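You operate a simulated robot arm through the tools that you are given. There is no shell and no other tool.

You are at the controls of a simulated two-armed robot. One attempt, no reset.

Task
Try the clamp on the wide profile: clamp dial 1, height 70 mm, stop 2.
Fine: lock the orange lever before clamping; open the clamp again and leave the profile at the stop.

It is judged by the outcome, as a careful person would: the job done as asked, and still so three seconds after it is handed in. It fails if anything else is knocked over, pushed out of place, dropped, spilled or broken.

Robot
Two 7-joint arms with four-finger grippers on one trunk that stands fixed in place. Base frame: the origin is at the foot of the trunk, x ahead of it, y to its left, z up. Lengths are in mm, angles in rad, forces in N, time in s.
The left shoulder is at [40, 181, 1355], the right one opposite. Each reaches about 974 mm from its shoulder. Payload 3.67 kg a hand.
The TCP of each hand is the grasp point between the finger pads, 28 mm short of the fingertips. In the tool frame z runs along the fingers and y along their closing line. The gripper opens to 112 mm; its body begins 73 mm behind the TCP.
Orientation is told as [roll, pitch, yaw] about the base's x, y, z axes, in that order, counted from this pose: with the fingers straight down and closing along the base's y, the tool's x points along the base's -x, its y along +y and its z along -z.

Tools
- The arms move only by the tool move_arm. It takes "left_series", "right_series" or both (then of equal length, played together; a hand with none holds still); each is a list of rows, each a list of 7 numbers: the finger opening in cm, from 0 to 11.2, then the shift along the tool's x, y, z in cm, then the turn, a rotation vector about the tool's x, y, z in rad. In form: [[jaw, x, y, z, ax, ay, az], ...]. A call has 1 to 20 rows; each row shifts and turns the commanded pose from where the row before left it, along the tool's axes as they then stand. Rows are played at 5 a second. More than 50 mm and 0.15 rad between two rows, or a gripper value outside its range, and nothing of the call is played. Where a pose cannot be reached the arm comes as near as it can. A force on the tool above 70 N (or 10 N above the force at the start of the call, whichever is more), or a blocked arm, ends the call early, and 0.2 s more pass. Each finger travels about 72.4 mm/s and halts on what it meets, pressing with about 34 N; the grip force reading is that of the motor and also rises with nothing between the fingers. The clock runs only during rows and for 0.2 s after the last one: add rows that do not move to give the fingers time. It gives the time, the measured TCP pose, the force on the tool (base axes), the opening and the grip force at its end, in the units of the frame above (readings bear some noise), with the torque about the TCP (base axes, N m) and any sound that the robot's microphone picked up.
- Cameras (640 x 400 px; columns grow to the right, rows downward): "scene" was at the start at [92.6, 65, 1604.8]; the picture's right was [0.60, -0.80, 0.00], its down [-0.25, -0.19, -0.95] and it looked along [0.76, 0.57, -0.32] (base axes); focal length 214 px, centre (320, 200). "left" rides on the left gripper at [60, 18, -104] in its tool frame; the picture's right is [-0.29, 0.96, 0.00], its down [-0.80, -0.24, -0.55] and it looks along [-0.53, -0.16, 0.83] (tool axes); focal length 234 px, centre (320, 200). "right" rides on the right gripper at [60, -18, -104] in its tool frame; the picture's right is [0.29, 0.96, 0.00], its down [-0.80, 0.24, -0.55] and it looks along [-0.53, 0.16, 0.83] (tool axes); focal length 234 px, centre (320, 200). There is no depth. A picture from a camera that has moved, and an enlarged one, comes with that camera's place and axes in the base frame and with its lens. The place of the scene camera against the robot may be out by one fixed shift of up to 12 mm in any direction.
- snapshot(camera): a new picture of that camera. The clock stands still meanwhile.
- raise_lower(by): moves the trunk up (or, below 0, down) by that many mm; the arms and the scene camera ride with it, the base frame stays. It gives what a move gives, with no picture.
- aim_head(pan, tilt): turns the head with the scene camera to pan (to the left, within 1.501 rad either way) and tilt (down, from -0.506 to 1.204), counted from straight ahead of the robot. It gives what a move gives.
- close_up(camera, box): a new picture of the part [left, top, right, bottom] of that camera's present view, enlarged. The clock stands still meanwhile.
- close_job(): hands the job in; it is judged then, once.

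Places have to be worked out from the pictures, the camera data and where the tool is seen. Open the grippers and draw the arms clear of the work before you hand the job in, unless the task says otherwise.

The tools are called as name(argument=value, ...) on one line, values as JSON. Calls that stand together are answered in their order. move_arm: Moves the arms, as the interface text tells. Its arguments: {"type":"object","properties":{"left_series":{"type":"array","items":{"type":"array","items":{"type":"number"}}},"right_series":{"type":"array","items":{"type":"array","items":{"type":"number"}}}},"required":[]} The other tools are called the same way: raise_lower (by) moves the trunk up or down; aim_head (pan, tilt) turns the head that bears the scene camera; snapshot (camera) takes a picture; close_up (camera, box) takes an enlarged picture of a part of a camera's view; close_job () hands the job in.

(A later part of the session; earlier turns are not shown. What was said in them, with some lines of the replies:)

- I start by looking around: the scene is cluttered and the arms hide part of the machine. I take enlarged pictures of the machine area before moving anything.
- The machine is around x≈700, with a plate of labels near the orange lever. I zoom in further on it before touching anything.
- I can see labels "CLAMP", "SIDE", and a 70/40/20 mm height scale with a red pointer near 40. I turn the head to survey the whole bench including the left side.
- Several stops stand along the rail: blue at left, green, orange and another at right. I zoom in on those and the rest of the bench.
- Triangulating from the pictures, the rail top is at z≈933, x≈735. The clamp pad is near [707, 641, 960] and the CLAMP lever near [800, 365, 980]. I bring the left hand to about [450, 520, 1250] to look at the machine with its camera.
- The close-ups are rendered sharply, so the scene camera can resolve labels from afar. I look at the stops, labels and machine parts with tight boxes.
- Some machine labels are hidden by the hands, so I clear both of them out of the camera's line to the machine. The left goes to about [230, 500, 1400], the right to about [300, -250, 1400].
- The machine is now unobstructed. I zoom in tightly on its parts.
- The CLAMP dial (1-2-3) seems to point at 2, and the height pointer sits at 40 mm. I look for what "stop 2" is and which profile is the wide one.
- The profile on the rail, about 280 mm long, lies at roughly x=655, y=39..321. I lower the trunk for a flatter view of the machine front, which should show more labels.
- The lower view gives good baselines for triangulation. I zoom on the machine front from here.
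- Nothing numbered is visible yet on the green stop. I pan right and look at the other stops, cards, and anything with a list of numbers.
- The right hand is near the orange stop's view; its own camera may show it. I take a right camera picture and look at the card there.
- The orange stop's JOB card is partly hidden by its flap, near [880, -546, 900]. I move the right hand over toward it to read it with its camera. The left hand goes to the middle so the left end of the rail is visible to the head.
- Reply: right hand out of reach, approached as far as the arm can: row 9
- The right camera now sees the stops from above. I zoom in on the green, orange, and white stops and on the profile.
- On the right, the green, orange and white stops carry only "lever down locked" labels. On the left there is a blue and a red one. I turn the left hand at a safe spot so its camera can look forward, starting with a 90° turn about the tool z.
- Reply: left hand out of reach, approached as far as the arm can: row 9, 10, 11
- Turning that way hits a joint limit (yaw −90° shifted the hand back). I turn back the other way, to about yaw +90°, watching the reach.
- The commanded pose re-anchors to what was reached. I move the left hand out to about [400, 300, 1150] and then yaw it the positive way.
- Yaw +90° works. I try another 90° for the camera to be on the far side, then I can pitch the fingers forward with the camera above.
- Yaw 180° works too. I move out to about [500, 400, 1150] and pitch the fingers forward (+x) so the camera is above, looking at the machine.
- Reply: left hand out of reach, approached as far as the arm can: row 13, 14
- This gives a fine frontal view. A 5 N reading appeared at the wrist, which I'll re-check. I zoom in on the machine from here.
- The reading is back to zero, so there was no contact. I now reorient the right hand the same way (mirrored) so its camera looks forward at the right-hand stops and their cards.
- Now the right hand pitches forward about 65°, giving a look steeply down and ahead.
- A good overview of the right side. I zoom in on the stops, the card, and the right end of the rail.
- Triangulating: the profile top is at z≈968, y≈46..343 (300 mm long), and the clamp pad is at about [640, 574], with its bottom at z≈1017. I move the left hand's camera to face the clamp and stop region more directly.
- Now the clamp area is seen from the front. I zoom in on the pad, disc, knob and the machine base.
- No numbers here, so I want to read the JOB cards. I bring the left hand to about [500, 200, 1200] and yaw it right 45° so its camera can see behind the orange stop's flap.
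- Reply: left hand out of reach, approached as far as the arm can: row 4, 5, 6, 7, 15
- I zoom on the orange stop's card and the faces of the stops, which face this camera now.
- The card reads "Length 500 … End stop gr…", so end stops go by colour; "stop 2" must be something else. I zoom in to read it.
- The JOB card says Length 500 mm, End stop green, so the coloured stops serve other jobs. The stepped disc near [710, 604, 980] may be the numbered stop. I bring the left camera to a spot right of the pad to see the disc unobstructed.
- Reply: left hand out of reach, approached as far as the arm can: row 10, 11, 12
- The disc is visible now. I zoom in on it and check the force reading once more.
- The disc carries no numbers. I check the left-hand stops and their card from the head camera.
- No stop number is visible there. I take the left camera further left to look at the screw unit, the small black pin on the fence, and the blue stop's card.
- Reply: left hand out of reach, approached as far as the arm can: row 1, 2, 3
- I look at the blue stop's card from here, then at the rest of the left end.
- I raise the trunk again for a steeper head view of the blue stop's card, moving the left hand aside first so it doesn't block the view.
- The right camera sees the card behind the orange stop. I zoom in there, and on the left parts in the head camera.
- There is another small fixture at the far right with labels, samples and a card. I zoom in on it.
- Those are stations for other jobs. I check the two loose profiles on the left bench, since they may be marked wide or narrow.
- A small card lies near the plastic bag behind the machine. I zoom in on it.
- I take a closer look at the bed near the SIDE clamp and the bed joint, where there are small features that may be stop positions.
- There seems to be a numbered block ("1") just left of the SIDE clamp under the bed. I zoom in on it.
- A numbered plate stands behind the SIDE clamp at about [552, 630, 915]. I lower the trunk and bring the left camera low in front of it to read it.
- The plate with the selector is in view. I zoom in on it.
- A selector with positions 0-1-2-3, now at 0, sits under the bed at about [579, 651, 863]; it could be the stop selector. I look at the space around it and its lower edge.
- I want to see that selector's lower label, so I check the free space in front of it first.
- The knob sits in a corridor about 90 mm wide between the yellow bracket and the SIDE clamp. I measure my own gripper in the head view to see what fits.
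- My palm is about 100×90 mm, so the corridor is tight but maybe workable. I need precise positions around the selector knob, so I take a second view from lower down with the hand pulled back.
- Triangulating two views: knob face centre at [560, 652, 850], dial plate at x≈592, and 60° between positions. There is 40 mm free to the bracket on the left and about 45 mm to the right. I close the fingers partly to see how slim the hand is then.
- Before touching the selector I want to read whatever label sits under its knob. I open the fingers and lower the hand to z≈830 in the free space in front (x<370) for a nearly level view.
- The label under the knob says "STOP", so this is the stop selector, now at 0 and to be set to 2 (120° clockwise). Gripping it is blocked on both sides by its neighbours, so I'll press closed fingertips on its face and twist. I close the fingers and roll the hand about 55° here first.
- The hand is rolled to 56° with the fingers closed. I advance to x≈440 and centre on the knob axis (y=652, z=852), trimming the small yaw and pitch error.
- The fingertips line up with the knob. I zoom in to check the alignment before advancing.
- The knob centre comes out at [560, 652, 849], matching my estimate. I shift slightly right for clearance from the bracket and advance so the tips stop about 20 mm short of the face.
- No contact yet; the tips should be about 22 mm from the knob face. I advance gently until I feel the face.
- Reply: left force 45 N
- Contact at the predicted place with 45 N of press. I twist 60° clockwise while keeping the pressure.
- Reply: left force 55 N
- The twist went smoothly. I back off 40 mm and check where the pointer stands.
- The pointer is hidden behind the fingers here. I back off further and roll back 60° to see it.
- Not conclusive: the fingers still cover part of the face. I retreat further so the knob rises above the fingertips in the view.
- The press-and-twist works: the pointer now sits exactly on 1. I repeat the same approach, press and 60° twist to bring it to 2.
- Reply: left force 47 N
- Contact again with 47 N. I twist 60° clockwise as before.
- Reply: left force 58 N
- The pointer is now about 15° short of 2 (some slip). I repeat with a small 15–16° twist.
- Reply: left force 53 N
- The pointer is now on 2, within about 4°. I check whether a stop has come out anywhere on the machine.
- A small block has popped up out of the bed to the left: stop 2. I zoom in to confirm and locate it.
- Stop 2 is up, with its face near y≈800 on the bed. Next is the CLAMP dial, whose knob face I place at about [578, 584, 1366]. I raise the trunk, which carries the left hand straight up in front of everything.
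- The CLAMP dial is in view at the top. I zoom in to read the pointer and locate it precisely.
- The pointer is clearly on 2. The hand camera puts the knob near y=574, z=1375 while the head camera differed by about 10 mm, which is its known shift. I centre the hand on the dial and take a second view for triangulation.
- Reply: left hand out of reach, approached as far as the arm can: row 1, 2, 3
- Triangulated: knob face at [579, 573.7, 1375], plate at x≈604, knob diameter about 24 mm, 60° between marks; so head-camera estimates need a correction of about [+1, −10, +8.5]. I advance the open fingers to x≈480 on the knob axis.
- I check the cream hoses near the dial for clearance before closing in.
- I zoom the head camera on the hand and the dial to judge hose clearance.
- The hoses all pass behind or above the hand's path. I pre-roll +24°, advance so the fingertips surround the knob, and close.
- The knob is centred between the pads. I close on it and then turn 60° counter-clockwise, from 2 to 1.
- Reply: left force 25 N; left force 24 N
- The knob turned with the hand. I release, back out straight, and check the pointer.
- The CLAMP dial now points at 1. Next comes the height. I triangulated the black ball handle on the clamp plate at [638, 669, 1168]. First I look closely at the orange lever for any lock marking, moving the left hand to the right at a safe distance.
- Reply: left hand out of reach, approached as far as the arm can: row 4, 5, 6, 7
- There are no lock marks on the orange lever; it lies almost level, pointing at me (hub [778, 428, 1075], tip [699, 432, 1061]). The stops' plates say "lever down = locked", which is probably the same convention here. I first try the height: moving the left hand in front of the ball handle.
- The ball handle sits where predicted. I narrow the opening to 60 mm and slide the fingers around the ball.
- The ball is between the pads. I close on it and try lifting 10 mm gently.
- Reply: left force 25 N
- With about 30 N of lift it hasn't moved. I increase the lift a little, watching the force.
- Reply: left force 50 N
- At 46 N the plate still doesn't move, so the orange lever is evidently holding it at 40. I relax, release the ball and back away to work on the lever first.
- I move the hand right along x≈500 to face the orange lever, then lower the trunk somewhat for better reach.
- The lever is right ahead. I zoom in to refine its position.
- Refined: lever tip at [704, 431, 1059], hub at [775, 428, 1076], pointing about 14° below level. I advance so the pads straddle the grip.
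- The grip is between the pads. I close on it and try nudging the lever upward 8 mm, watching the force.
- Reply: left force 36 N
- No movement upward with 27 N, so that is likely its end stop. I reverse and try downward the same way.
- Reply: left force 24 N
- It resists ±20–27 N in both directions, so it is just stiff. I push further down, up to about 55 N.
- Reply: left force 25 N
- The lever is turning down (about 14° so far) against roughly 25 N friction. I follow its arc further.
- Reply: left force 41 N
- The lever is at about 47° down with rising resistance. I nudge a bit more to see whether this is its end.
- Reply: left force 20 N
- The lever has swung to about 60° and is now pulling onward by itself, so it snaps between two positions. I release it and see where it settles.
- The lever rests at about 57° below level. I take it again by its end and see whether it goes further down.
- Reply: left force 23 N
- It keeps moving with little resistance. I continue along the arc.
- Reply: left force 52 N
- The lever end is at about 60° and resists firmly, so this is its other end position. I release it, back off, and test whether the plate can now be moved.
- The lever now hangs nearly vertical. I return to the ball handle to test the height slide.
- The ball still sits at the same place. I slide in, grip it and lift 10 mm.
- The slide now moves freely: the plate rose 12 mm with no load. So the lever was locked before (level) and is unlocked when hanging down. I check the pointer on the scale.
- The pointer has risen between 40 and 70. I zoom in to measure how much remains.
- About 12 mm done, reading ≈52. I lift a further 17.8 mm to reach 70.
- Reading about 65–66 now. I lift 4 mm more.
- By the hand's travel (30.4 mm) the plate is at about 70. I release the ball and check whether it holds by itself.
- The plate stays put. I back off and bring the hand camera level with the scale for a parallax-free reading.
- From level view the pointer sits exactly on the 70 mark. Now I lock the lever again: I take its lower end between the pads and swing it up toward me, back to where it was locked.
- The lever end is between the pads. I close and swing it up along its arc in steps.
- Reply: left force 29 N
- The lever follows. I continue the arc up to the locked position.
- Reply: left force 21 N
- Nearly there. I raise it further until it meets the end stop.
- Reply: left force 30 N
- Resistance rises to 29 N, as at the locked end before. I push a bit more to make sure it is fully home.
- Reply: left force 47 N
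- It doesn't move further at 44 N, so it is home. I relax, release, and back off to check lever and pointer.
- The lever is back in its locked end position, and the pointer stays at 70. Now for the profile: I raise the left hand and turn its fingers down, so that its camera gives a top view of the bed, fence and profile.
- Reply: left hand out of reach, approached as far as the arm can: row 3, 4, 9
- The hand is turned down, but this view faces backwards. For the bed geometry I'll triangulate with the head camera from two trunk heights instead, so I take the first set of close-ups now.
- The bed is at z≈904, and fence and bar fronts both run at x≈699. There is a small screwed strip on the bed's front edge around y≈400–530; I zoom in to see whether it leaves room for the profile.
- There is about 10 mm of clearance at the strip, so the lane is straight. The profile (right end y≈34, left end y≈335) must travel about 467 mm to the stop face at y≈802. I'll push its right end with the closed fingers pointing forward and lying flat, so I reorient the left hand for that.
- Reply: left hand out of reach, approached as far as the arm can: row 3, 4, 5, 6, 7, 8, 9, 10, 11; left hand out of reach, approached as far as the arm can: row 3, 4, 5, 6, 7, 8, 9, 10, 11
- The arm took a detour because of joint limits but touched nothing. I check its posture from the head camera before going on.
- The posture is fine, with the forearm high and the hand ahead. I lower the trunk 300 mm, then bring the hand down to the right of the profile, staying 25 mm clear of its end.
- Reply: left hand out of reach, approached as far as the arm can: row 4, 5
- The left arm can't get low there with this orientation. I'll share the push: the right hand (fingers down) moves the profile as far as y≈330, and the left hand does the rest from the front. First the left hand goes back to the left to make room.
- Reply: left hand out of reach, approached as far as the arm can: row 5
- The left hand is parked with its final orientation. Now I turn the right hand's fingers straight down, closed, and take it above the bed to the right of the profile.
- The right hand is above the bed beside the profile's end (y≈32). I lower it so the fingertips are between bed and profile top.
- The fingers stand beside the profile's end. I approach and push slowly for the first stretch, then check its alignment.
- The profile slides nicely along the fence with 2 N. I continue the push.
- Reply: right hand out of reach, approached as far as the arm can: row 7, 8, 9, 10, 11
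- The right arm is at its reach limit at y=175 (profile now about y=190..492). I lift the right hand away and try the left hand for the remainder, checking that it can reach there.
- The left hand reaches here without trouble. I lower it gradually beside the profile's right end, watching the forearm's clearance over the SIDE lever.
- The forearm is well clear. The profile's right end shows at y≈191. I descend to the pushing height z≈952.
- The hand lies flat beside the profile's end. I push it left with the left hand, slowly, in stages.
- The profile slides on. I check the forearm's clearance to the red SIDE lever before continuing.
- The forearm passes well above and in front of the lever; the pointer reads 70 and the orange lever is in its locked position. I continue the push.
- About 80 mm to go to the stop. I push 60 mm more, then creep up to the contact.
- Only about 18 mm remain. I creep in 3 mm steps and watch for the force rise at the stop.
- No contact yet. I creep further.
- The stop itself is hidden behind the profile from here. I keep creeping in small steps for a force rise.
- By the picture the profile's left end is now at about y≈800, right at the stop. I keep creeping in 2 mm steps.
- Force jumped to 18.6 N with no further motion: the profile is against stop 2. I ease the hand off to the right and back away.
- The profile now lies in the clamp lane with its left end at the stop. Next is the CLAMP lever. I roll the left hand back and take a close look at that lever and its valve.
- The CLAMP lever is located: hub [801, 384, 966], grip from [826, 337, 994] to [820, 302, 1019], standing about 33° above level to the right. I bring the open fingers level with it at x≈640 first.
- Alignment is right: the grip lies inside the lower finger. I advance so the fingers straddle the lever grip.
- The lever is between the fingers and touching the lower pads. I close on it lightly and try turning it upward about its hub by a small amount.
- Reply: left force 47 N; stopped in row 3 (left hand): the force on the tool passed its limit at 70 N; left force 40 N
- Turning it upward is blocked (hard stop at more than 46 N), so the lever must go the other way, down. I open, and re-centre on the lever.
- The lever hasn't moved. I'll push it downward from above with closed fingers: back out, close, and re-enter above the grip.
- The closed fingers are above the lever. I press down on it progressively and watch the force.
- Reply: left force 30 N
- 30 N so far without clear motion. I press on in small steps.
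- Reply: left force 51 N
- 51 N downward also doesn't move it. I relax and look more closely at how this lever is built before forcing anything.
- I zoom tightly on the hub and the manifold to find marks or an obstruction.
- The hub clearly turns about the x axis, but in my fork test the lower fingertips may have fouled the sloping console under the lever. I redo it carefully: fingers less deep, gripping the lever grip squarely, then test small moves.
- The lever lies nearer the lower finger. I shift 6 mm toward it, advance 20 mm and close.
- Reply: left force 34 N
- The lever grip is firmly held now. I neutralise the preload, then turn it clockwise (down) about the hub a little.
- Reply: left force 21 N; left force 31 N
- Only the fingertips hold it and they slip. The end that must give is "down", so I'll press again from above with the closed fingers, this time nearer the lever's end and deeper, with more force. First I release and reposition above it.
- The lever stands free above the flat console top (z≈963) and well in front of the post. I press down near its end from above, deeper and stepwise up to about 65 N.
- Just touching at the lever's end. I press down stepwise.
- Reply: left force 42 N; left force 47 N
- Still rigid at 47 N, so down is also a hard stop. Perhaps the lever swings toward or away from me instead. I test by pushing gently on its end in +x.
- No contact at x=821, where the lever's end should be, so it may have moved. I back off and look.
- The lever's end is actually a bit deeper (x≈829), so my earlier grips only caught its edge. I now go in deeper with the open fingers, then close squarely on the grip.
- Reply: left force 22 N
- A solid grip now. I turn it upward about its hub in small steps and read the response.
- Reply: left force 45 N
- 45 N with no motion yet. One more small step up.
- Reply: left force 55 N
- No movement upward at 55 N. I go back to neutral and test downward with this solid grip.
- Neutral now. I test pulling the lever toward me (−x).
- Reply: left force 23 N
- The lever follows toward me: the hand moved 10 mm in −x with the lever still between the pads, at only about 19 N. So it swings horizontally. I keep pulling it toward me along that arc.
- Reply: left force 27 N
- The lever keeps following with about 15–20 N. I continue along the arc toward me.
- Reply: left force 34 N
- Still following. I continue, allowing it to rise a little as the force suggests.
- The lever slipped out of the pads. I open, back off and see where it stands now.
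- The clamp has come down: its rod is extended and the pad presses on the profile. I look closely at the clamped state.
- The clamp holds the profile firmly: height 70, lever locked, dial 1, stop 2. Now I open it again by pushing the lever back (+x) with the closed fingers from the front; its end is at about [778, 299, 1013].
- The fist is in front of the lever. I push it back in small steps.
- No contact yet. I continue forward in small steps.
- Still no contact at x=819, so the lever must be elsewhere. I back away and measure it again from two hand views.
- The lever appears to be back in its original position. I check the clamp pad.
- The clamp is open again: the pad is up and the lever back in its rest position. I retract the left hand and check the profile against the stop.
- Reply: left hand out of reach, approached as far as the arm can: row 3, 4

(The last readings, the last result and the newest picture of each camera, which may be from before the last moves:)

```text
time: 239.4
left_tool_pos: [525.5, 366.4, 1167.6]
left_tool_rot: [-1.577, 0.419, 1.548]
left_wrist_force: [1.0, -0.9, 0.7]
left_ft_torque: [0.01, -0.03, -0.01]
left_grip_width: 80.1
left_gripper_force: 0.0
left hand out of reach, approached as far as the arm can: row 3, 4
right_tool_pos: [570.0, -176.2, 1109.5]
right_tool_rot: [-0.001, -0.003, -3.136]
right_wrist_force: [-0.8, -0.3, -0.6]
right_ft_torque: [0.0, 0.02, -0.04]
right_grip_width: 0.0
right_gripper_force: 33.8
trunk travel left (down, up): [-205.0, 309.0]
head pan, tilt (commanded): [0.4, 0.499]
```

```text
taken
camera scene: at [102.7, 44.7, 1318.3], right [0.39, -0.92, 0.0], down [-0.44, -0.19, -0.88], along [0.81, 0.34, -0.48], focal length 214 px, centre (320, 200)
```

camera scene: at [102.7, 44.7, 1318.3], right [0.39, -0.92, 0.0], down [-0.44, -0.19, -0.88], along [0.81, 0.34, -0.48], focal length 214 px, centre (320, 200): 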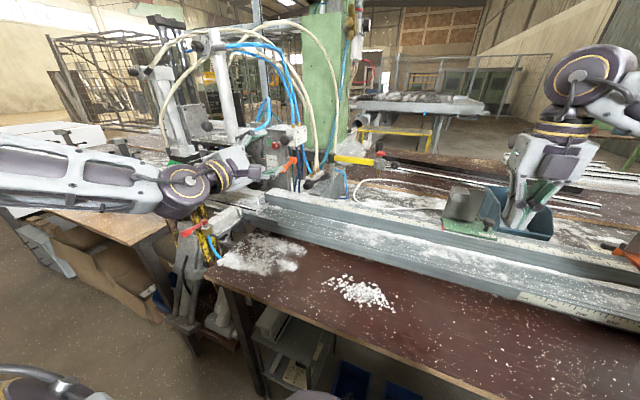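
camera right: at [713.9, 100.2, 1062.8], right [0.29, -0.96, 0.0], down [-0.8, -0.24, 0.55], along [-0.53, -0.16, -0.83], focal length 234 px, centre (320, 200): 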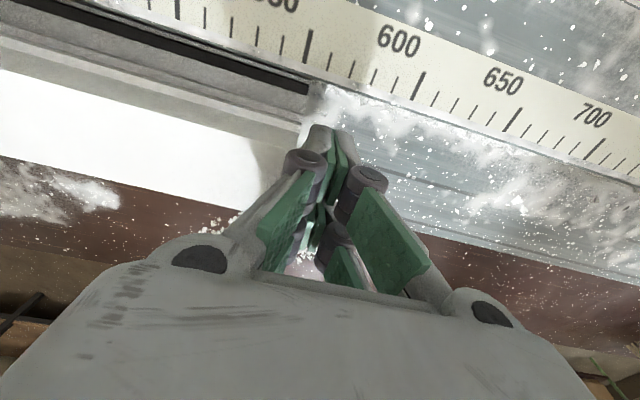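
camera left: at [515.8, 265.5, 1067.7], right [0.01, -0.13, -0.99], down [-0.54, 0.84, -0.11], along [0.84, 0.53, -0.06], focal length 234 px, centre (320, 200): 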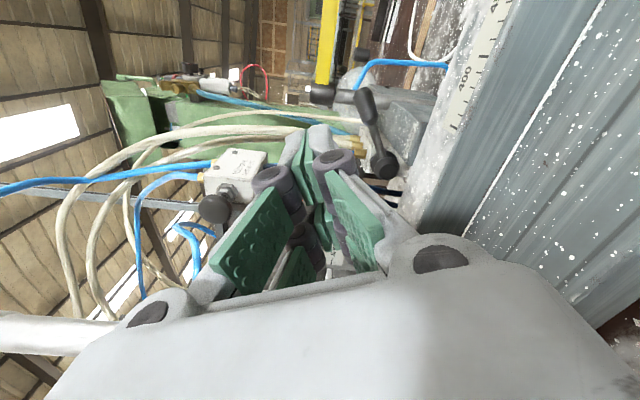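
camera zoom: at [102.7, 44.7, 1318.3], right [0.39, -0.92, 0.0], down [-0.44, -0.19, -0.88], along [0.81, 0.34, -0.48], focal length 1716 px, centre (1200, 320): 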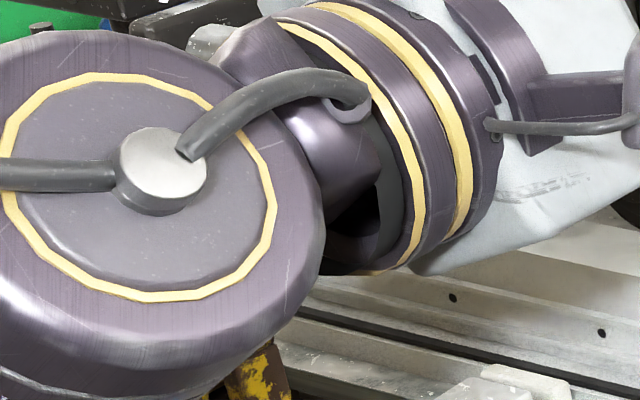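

The hand still blocks the view. I bring the left hand round to the left side, high in front of the machine, and then look back at the stop from there.

move_arm(left_series=[[8, 0, 0, -3.0, 0, 0, 0], [8, -4.1, -1.75, -0.6, 0, 0, 0], [8, -4.1, -1.75, -0.6, 0, 0, 0], [8, -4.1, -1.75, -0.6, 0, 0, 0], [8, -4.1, -1.75, -0.6, 0, 0, 0], [8, -4.1, -1.75, -0.6, 0, 0, 0], [8, -4.1, -1.75, -0.6, 0, 0, 0], [8, -4.1, -1.75, -0.6, 0, 0, 0], [8, -4.1, -1.75, -0.6, 0, 0, 0], [8, -4.1, -1.75, -0.6, 0, 0, 0], [8, -4.1, -1.75, -0.6, 0, 0, 0], [8, -4.1, -1.75, -0.6, 0, 0, 0], [8, 0, 0, 0, 0, 0, -0.14], [8, 0, 0, 0, 0, 0, -0.14], [8, 0, 0, 0, 0, 0, -0.14], [8, 0, 0, 0, 0, 0, -0.14], [8, 0, 0, 0, 0, 0, -0.14], [8, 0, 0, 0, 0, 0, 0]])

snapshot(camera="left")

close_up(camera="scene", box=[180, 130, 330, 240])

```text
time: 243.2
left_tool_pos: [460.1, 870.7, 1168.4]
left_tool_rot: [-1.591, 1.119, 1.534]
left_wrist_force: [0.6, -0.3, -0.2]
left_ft_torque: [-0.03, 0.02, 0.02]
left_grip_width: 79.9
left_gripper_force: 0.1
left hand out of reach, approached as far as the arm can: row 1
right_tool_pos: [569.3, -175.6, 1110.6]
right_tool_rot: [-0.003, -0.001, -3.138]
right_wrist_force: [-0.7, 0.4, -0.1]
right_ft_torque: [0.01, 0.04, -0.01]
right_grip_width: 0.1
right_gripper_force: 34.0
trunk travel left (down, up): [-205.0, 309.0]
head pan, tilt (commanded): [0.4, 0.499]
```

```text
taken
camera left: at [354.8, 829.9, 1215.3], right [-0.01, -0.74, -0.68], down [-0.54, 0.57, -0.62], along [0.84, 0.36, -0.4], focal length 234 px, centre (320, 200)
```

left: 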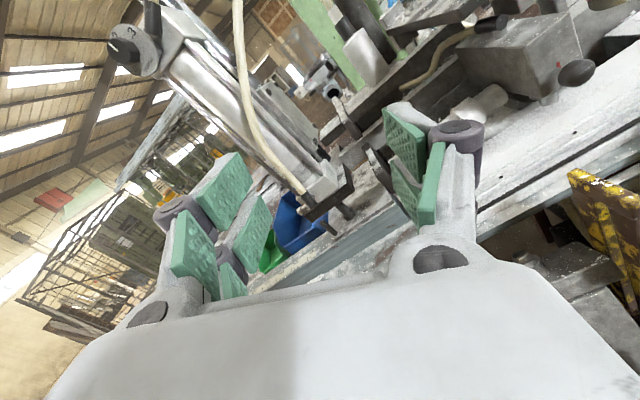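

```text
3.64 times, centred on (255, 185) of scene
camera zoom: at [101.6, 44.6, 1318.5], right [0.39, -0.92, 0.0], down [-0.44, -0.19, -0.88], along [0.81, 0.34, -0.48], focal length 780 px, centre (556, 254)
```

zoom: 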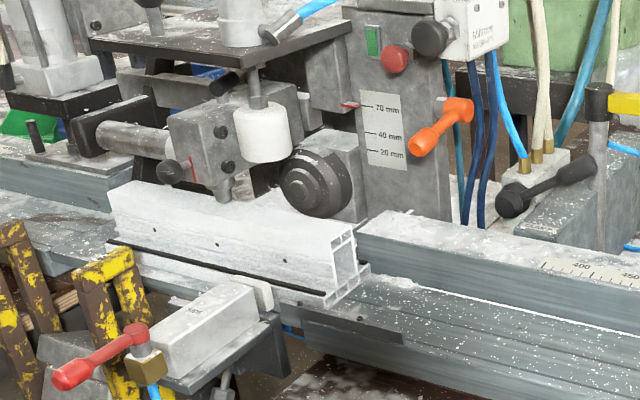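

The head view shows everything in place. For the stop I yaw the hand camera to the right by 30°.

move_arm(left_series=[[8, 0, 0, 0, -0.117, 0.057, 0], [8, 0, 0, 0, -0.117, 0.057, 0], [8, 0, 0, 0, -0.117, 0.057, 0], [8, 0, 0, 0, -0.117, 0.057, 0], [8, 0, 0, 0, 0, 0, 0]])

snapshot(camera="left")

```text
time: 244.4
left_tool_pos: [459.9, 845.7, 1178.2]
left_tool_rot: [-1.59, 1.113, 1.012]
left_wrist_force: [-0.6, -0.7, -0.3]
left_ft_torque: [0.03, 0.04, -0.03]
left_grip_width: 80.0
left_gripper_force: 0.1
left hand out of reach, approached as far as the arm can: row 4
right_tool_pos: [568.6, -176.8, 1109.9]
right_tool_rot: [0.0, 0.0, -3.138]
right_wrist_force: [-0.1, -0.9, 0.3]
right_ft_torque: [0.01, 0.05, 0.01]
right_grip_width: 0.0
right_gripper_force: 33.9
trunk travel left (down, up): [-205.0, 309.0]
head pan, tilt (commanded): [0.4, 0.499]
```

```text
taken
camera left: at [349.8, 862.7, 1225.4], right [-0.37, -0.63, -0.68], down [-0.18, 0.77, -0.61], along [0.91, -0.11, -0.4], focal length 234 px, centre (320, 200)
```

left: 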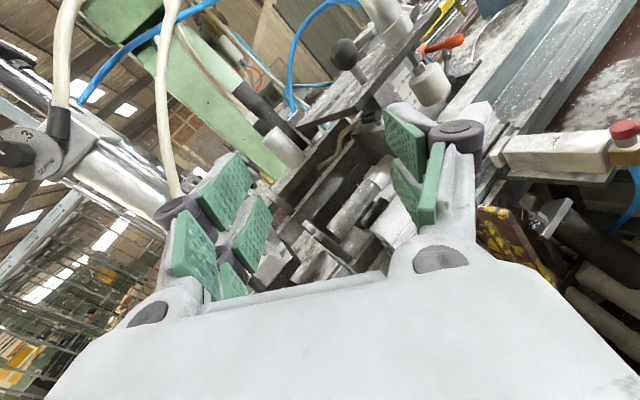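

I pitch the hand down about 25° so the stop comes into the open part of the view.

move_arm(left_series=[[8, 0, 0, 0, -0.049, -0.101, 0], [8, 0, 0, 0, -0.049, -0.101, 0], [8, 0, 0, 0, -0.049, -0.101, 0], [8, 0, 0, 0, -0.049, -0.101, 0], [8, 0, 0, 0, 0, 0, 0]])

snapshot(camera="left")

```text
time: 245.7
left_tool_pos: [455.7, 839.1, 1182.2]
left_tool_rot: [-0.75, 0.947, 1.749]
left_wrist_force: [0.9, 0.2, 0.4]
left_ft_torque: [0.0, 0.0, -0.05]
left_grip_width: 80.1
left_gripper_force: 0.0
left hand out of reach, approached as far as the arm can: row 4
right_tool_pos: [569.7, -175.3, 1109.9]
right_tool_rot: [0.001, -0.002, -3.137]
right_wrist_force: [-0.2, 0.0, -1.0]
right_ft_torque: [0.04, 0.02, -0.02]
right_grip_width: 0.0
right_gripper_force: 34.2
trunk travel left (down, up): [-205.0, 309.0]
head pan, tilt (commanded): [0.4, 0.499]
```

```text
taken
camera left: at [370.9, 839.6, 1268.8], right [-0.62, -0.48, -0.62], down [-0.36, 0.88, -0.31], along [0.69, 0.03, -0.72], focal length 234 px, centre (320, 200)
```

left: 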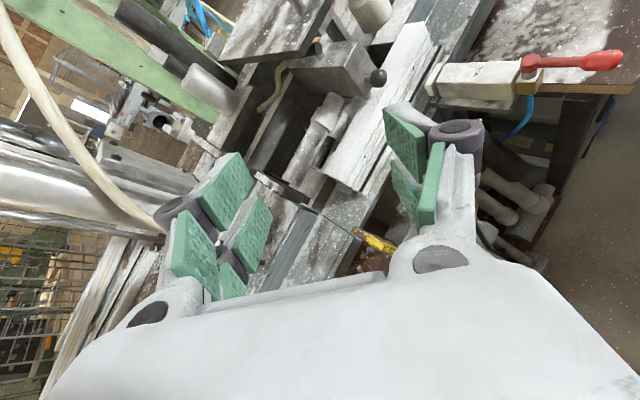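

The profile's left end is visible from above now. I zoom in on it and the stop.

close_up(camera="left", box=[300, 130, 400, 220])

close_up(camera="left", box=[320, 150, 370, 200])

```text
4.44 times, centred on (350, 175) of left
camera zoom: at [370.9, 839.6, 1268.8], right [-0.62, -0.48, -0.62], down [-0.36, 0.88, -0.31], along [0.69, 0.03, -0.72], focal length 1041 px, centre (187, 311)
```

zoom: 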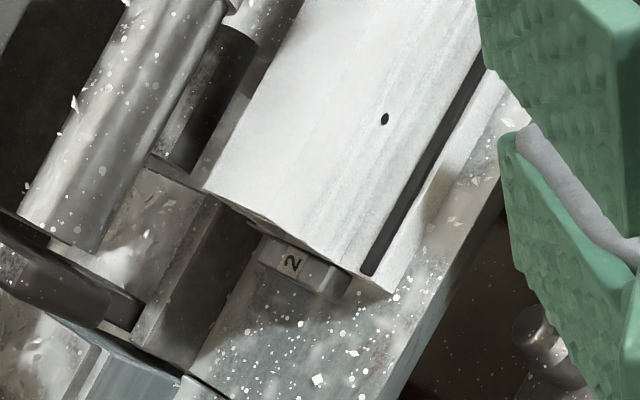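

```text
8.00 times, centred on (345, 175) of left
camera zoom: at [370.9, 839.6, 1268.8], right [-0.62, -0.48, -0.62], down [-0.36, 0.88, -0.31], along [0.69, 0.03, -0.72], focal length 1873 px, centre (120, 400)
```

zoom: 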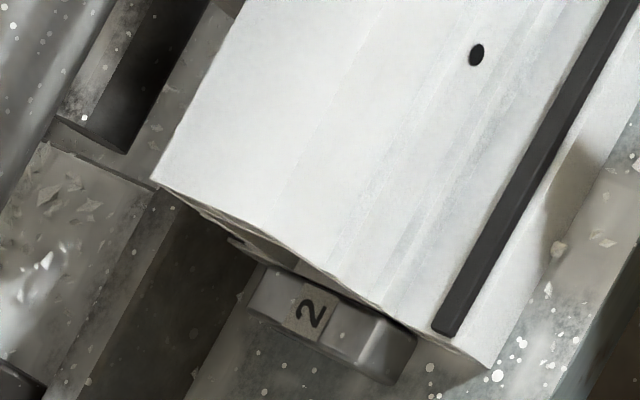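

The profile sits flush against stop "2". Everything is as asked, so now I park: both hands back and up, grippers open.

move_arm(left_series=[[8, 0, 0, -4.0, 0, 0, 0], [8, 0, 0, -4.0, 0, 0, 0], [8, 0, 0, -4.0, 0, 0, 0], [11.2, 0, 0, -3.0, 0, 0, 0], [11.2, 0, 0, 0, 0, 0, 0], [11.2, 0, 0, 0, 0, 0, 0]], right_series=[[0, -3.5, 0, -2.5, 0, 0, 0], [0, -3.5, 0, -2.5, 0, 0, 0], [0, -3.5, 0, -2.5, 0, 0, 0], [0, -3.5, 0, -2.5, 0, 0, 0], [0, -3.5, 0, -2.5, 0, 0, 0], [11.2, 0, 0, 0, 0, 0, 0]])

move_arm(left_series=[[11.2, 0, 0, 0, 0, 0, 0], [11.2, 0, 0, 0, 0, 0, 0], [11.2, 0, 0, 0, 0, 0, 0]], right_series=[[11.2, 0, 0, 0, 0, 0, 0], [11.2, 0, 0, 0, 0, 0, 0], [11.2, 0, 0, 0, 0, 0, 0]])

aim_head(pan=0.65, tilt=0.4)

snapshot(camera="scene")

```text
time: 247.1
left_tool_pos: [343.4, 853.4, 1239.5]
left_tool_rot: [-0.75, 0.945, 1.752]
left_wrist_force: [1.4, 0.0, 0.1]
left_ft_torque: [-0.02, -0.02, 0.02]
left_grip_width: 112.3
left_gripper_force: 0.2
left hand out of reach, approached as far as the arm can: row 1, 2, 3, 4
right_tool_pos: [396.2, -176.5, 1235.2]
right_tool_rot: [-0.002, -0.004, -3.141]
right_wrist_force: [0.6, 0.3, -0.5]
right_ft_torque: [0.0, 0.07, 0.05]
right_grip_width: 49.4
right_gripper_force: 0.0
trunk travel left (down, up): [-205.0, 309.0]
head pan, tilt (commanded): [0.4, 0.499]
```

```text
time: 247.8
left_tool_pos: [341.0, 853.0, 1240.3]
left_tool_rot: [-0.752, 0.946, 1.746]
left_wrist_force: [0.1, 0.8, 0.2]
left_ft_torque: [0.02, 0.03, 0.0]
left_grip_width: 112.1
left_gripper_force: 0.1
right_tool_pos: [395.3, -175.8, 1236.6]
right_tool_rot: [0.0, -0.002, -3.138]
right_wrist_force: [-0.1, 0.4, -0.5]
right_ft_torque: [-0.02, -0.01, 0.04]
right_grip_width: 112.1
right_gripper_force: 0.1
trunk travel left (down, up): [-205.0, 309.0]
head pan, tilt (commanded): [0.4, 0.499]
```

```text
time: 248.6
left_tool_pos: [342.5, 853.9, 1239.6]
left_tool_rot: [-0.753, 0.947, 1.747]
left_wrist_force: [0.2, 0.3, -0.2]
left_ft_torque: [0.02, -0.02, -0.02]
left_grip_width: 112.0
left_gripper_force: 0.1
right_tool_pos: [395.3, -174.3, 1235.4]
right_tool_rot: [-0.001, -0.004, -3.138]
right_wrist_force: [0.1, -1.0, -0.3]
right_ft_torque: [0.01, -0.02, 0.02]
right_grip_width: 112.1
right_gripper_force: 0.0
trunk travel left (down, up): [-205.0, 309.0]
head pan, tilt (commanded): [0.649, 0.4]
```

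```text
taken
camera scene: at [91.6, 65.1, 1327.6], right [0.6, -0.8, 0.0], down [-0.31, -0.24, -0.92], along [0.73, 0.56, -0.39], focal length 214 px, centre (320, 200)
```

scene: 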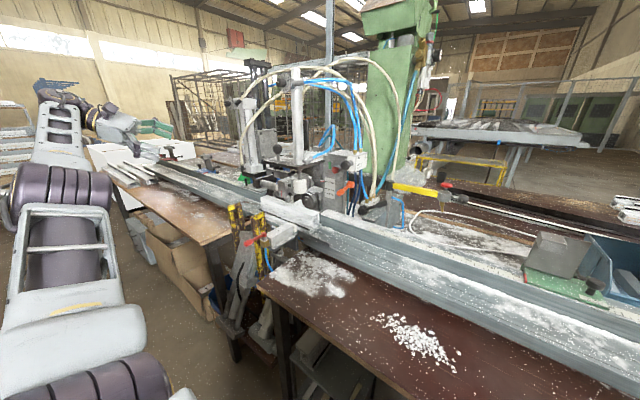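

Both arms are clear and open. I make a last check of the dial, height pointer, lever, clamp and profile.

close_up(camera="scene", box=[275, 60, 315, 100])

close_up(camera="scene", box=[250, 150, 380, 240])

close_up(camera="scene", box=[320, 160, 370, 200])

close_up(camera="scene", box=[330, 160, 440, 250])

```text
10.00 times, centred on (295, 80) of scene
camera zoom: at [91.6, 65.1, 1327.6], right [0.6, -0.8, 0.0], down [-0.31, -0.24, -0.92], along [0.73, 0.56, -0.39], focal length 2145 px, centre (570, 1400)
```

zoom: 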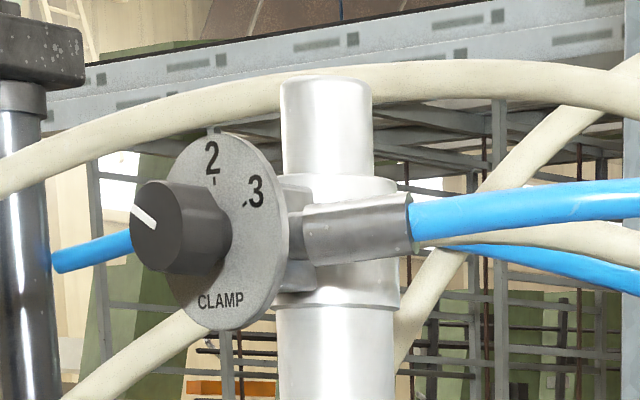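

```text
4.44 times, centred on (315, 195) of scene
camera zoom: at [91.6, 65.1, 1327.6], right [0.6, -0.8, 0.0], down [-0.31, -0.24, -0.92], along [0.73, 0.56, -0.39], focal length 953 px, centre (342, 222)
```

zoom: 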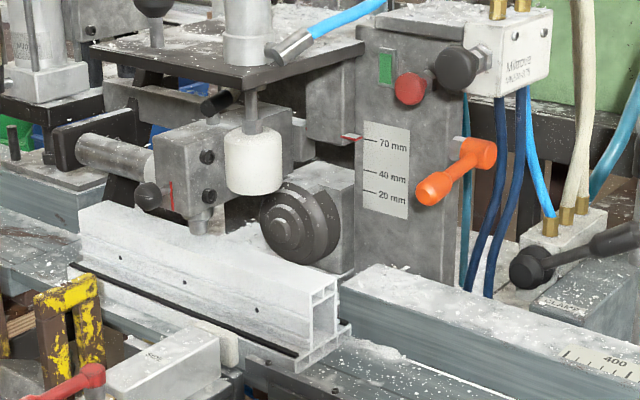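

```text
10.00 times, centred on (345, 180) of scene
camera zoom: at [91.6, 65.1, 1327.6], right [0.6, -0.8, 0.0], down [-0.31, -0.24, -0.92], along [0.73, 0.56, -0.39], focal length 2145 px, centre (70, 400)
```

zoom: 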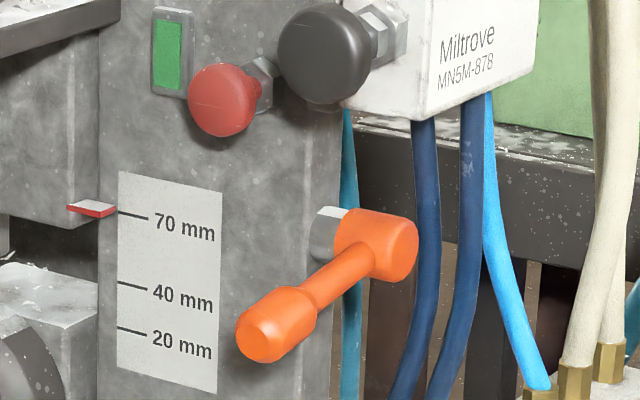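

```text
4.44 times, centred on (385, 205) of scene
camera zoom: at [91.6, 65.1, 1327.6], right [0.6, -0.8, 0.0], down [-0.31, -0.24, -0.92], along [0.73, 0.56, -0.39], focal length 953 px, centre (31, 178)
```

zoom: 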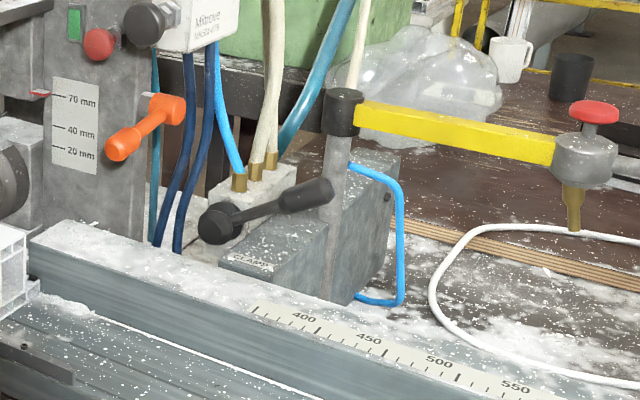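

Everything reads as asked: dial on 1, pointer at 70 mm, orange lever locked, stop 2 up with the profile against it, and the clamp tried and open again. The arms are clear, so I hand in the job.

close_job()

```text
The job is handed in.
```

The clamp was tried on the wide profile. It closed onto the profile, held it, and is open again.

- **Clamp dial:** turned from 2 to 1.
- **Stop:** the STOP selector is on 2, within about 4° by my reading of the picture. Stop block 2 is up.
- **Height:** raised from 40 to 70 mm; the pointer lines up with the 70 mark.
- **Orange lever:** it was locked at the start, so I unlocked it to change the height. I locked it again before clamping.
- **Profile:** slid along the fence against stop 2 and left there; a close-up from above showed no gap.
- **Arms:** both are drawn back and the grippers are open. I saw nothing knocked over or pushed out of place.

While finding out how the CLAMP lever works, I pushed it the wrong way against its stops several times. One push reached the 70 N limit and ended that move early. The lever then worked normally by pulling it toward the robot to clamp, and it went back to open.
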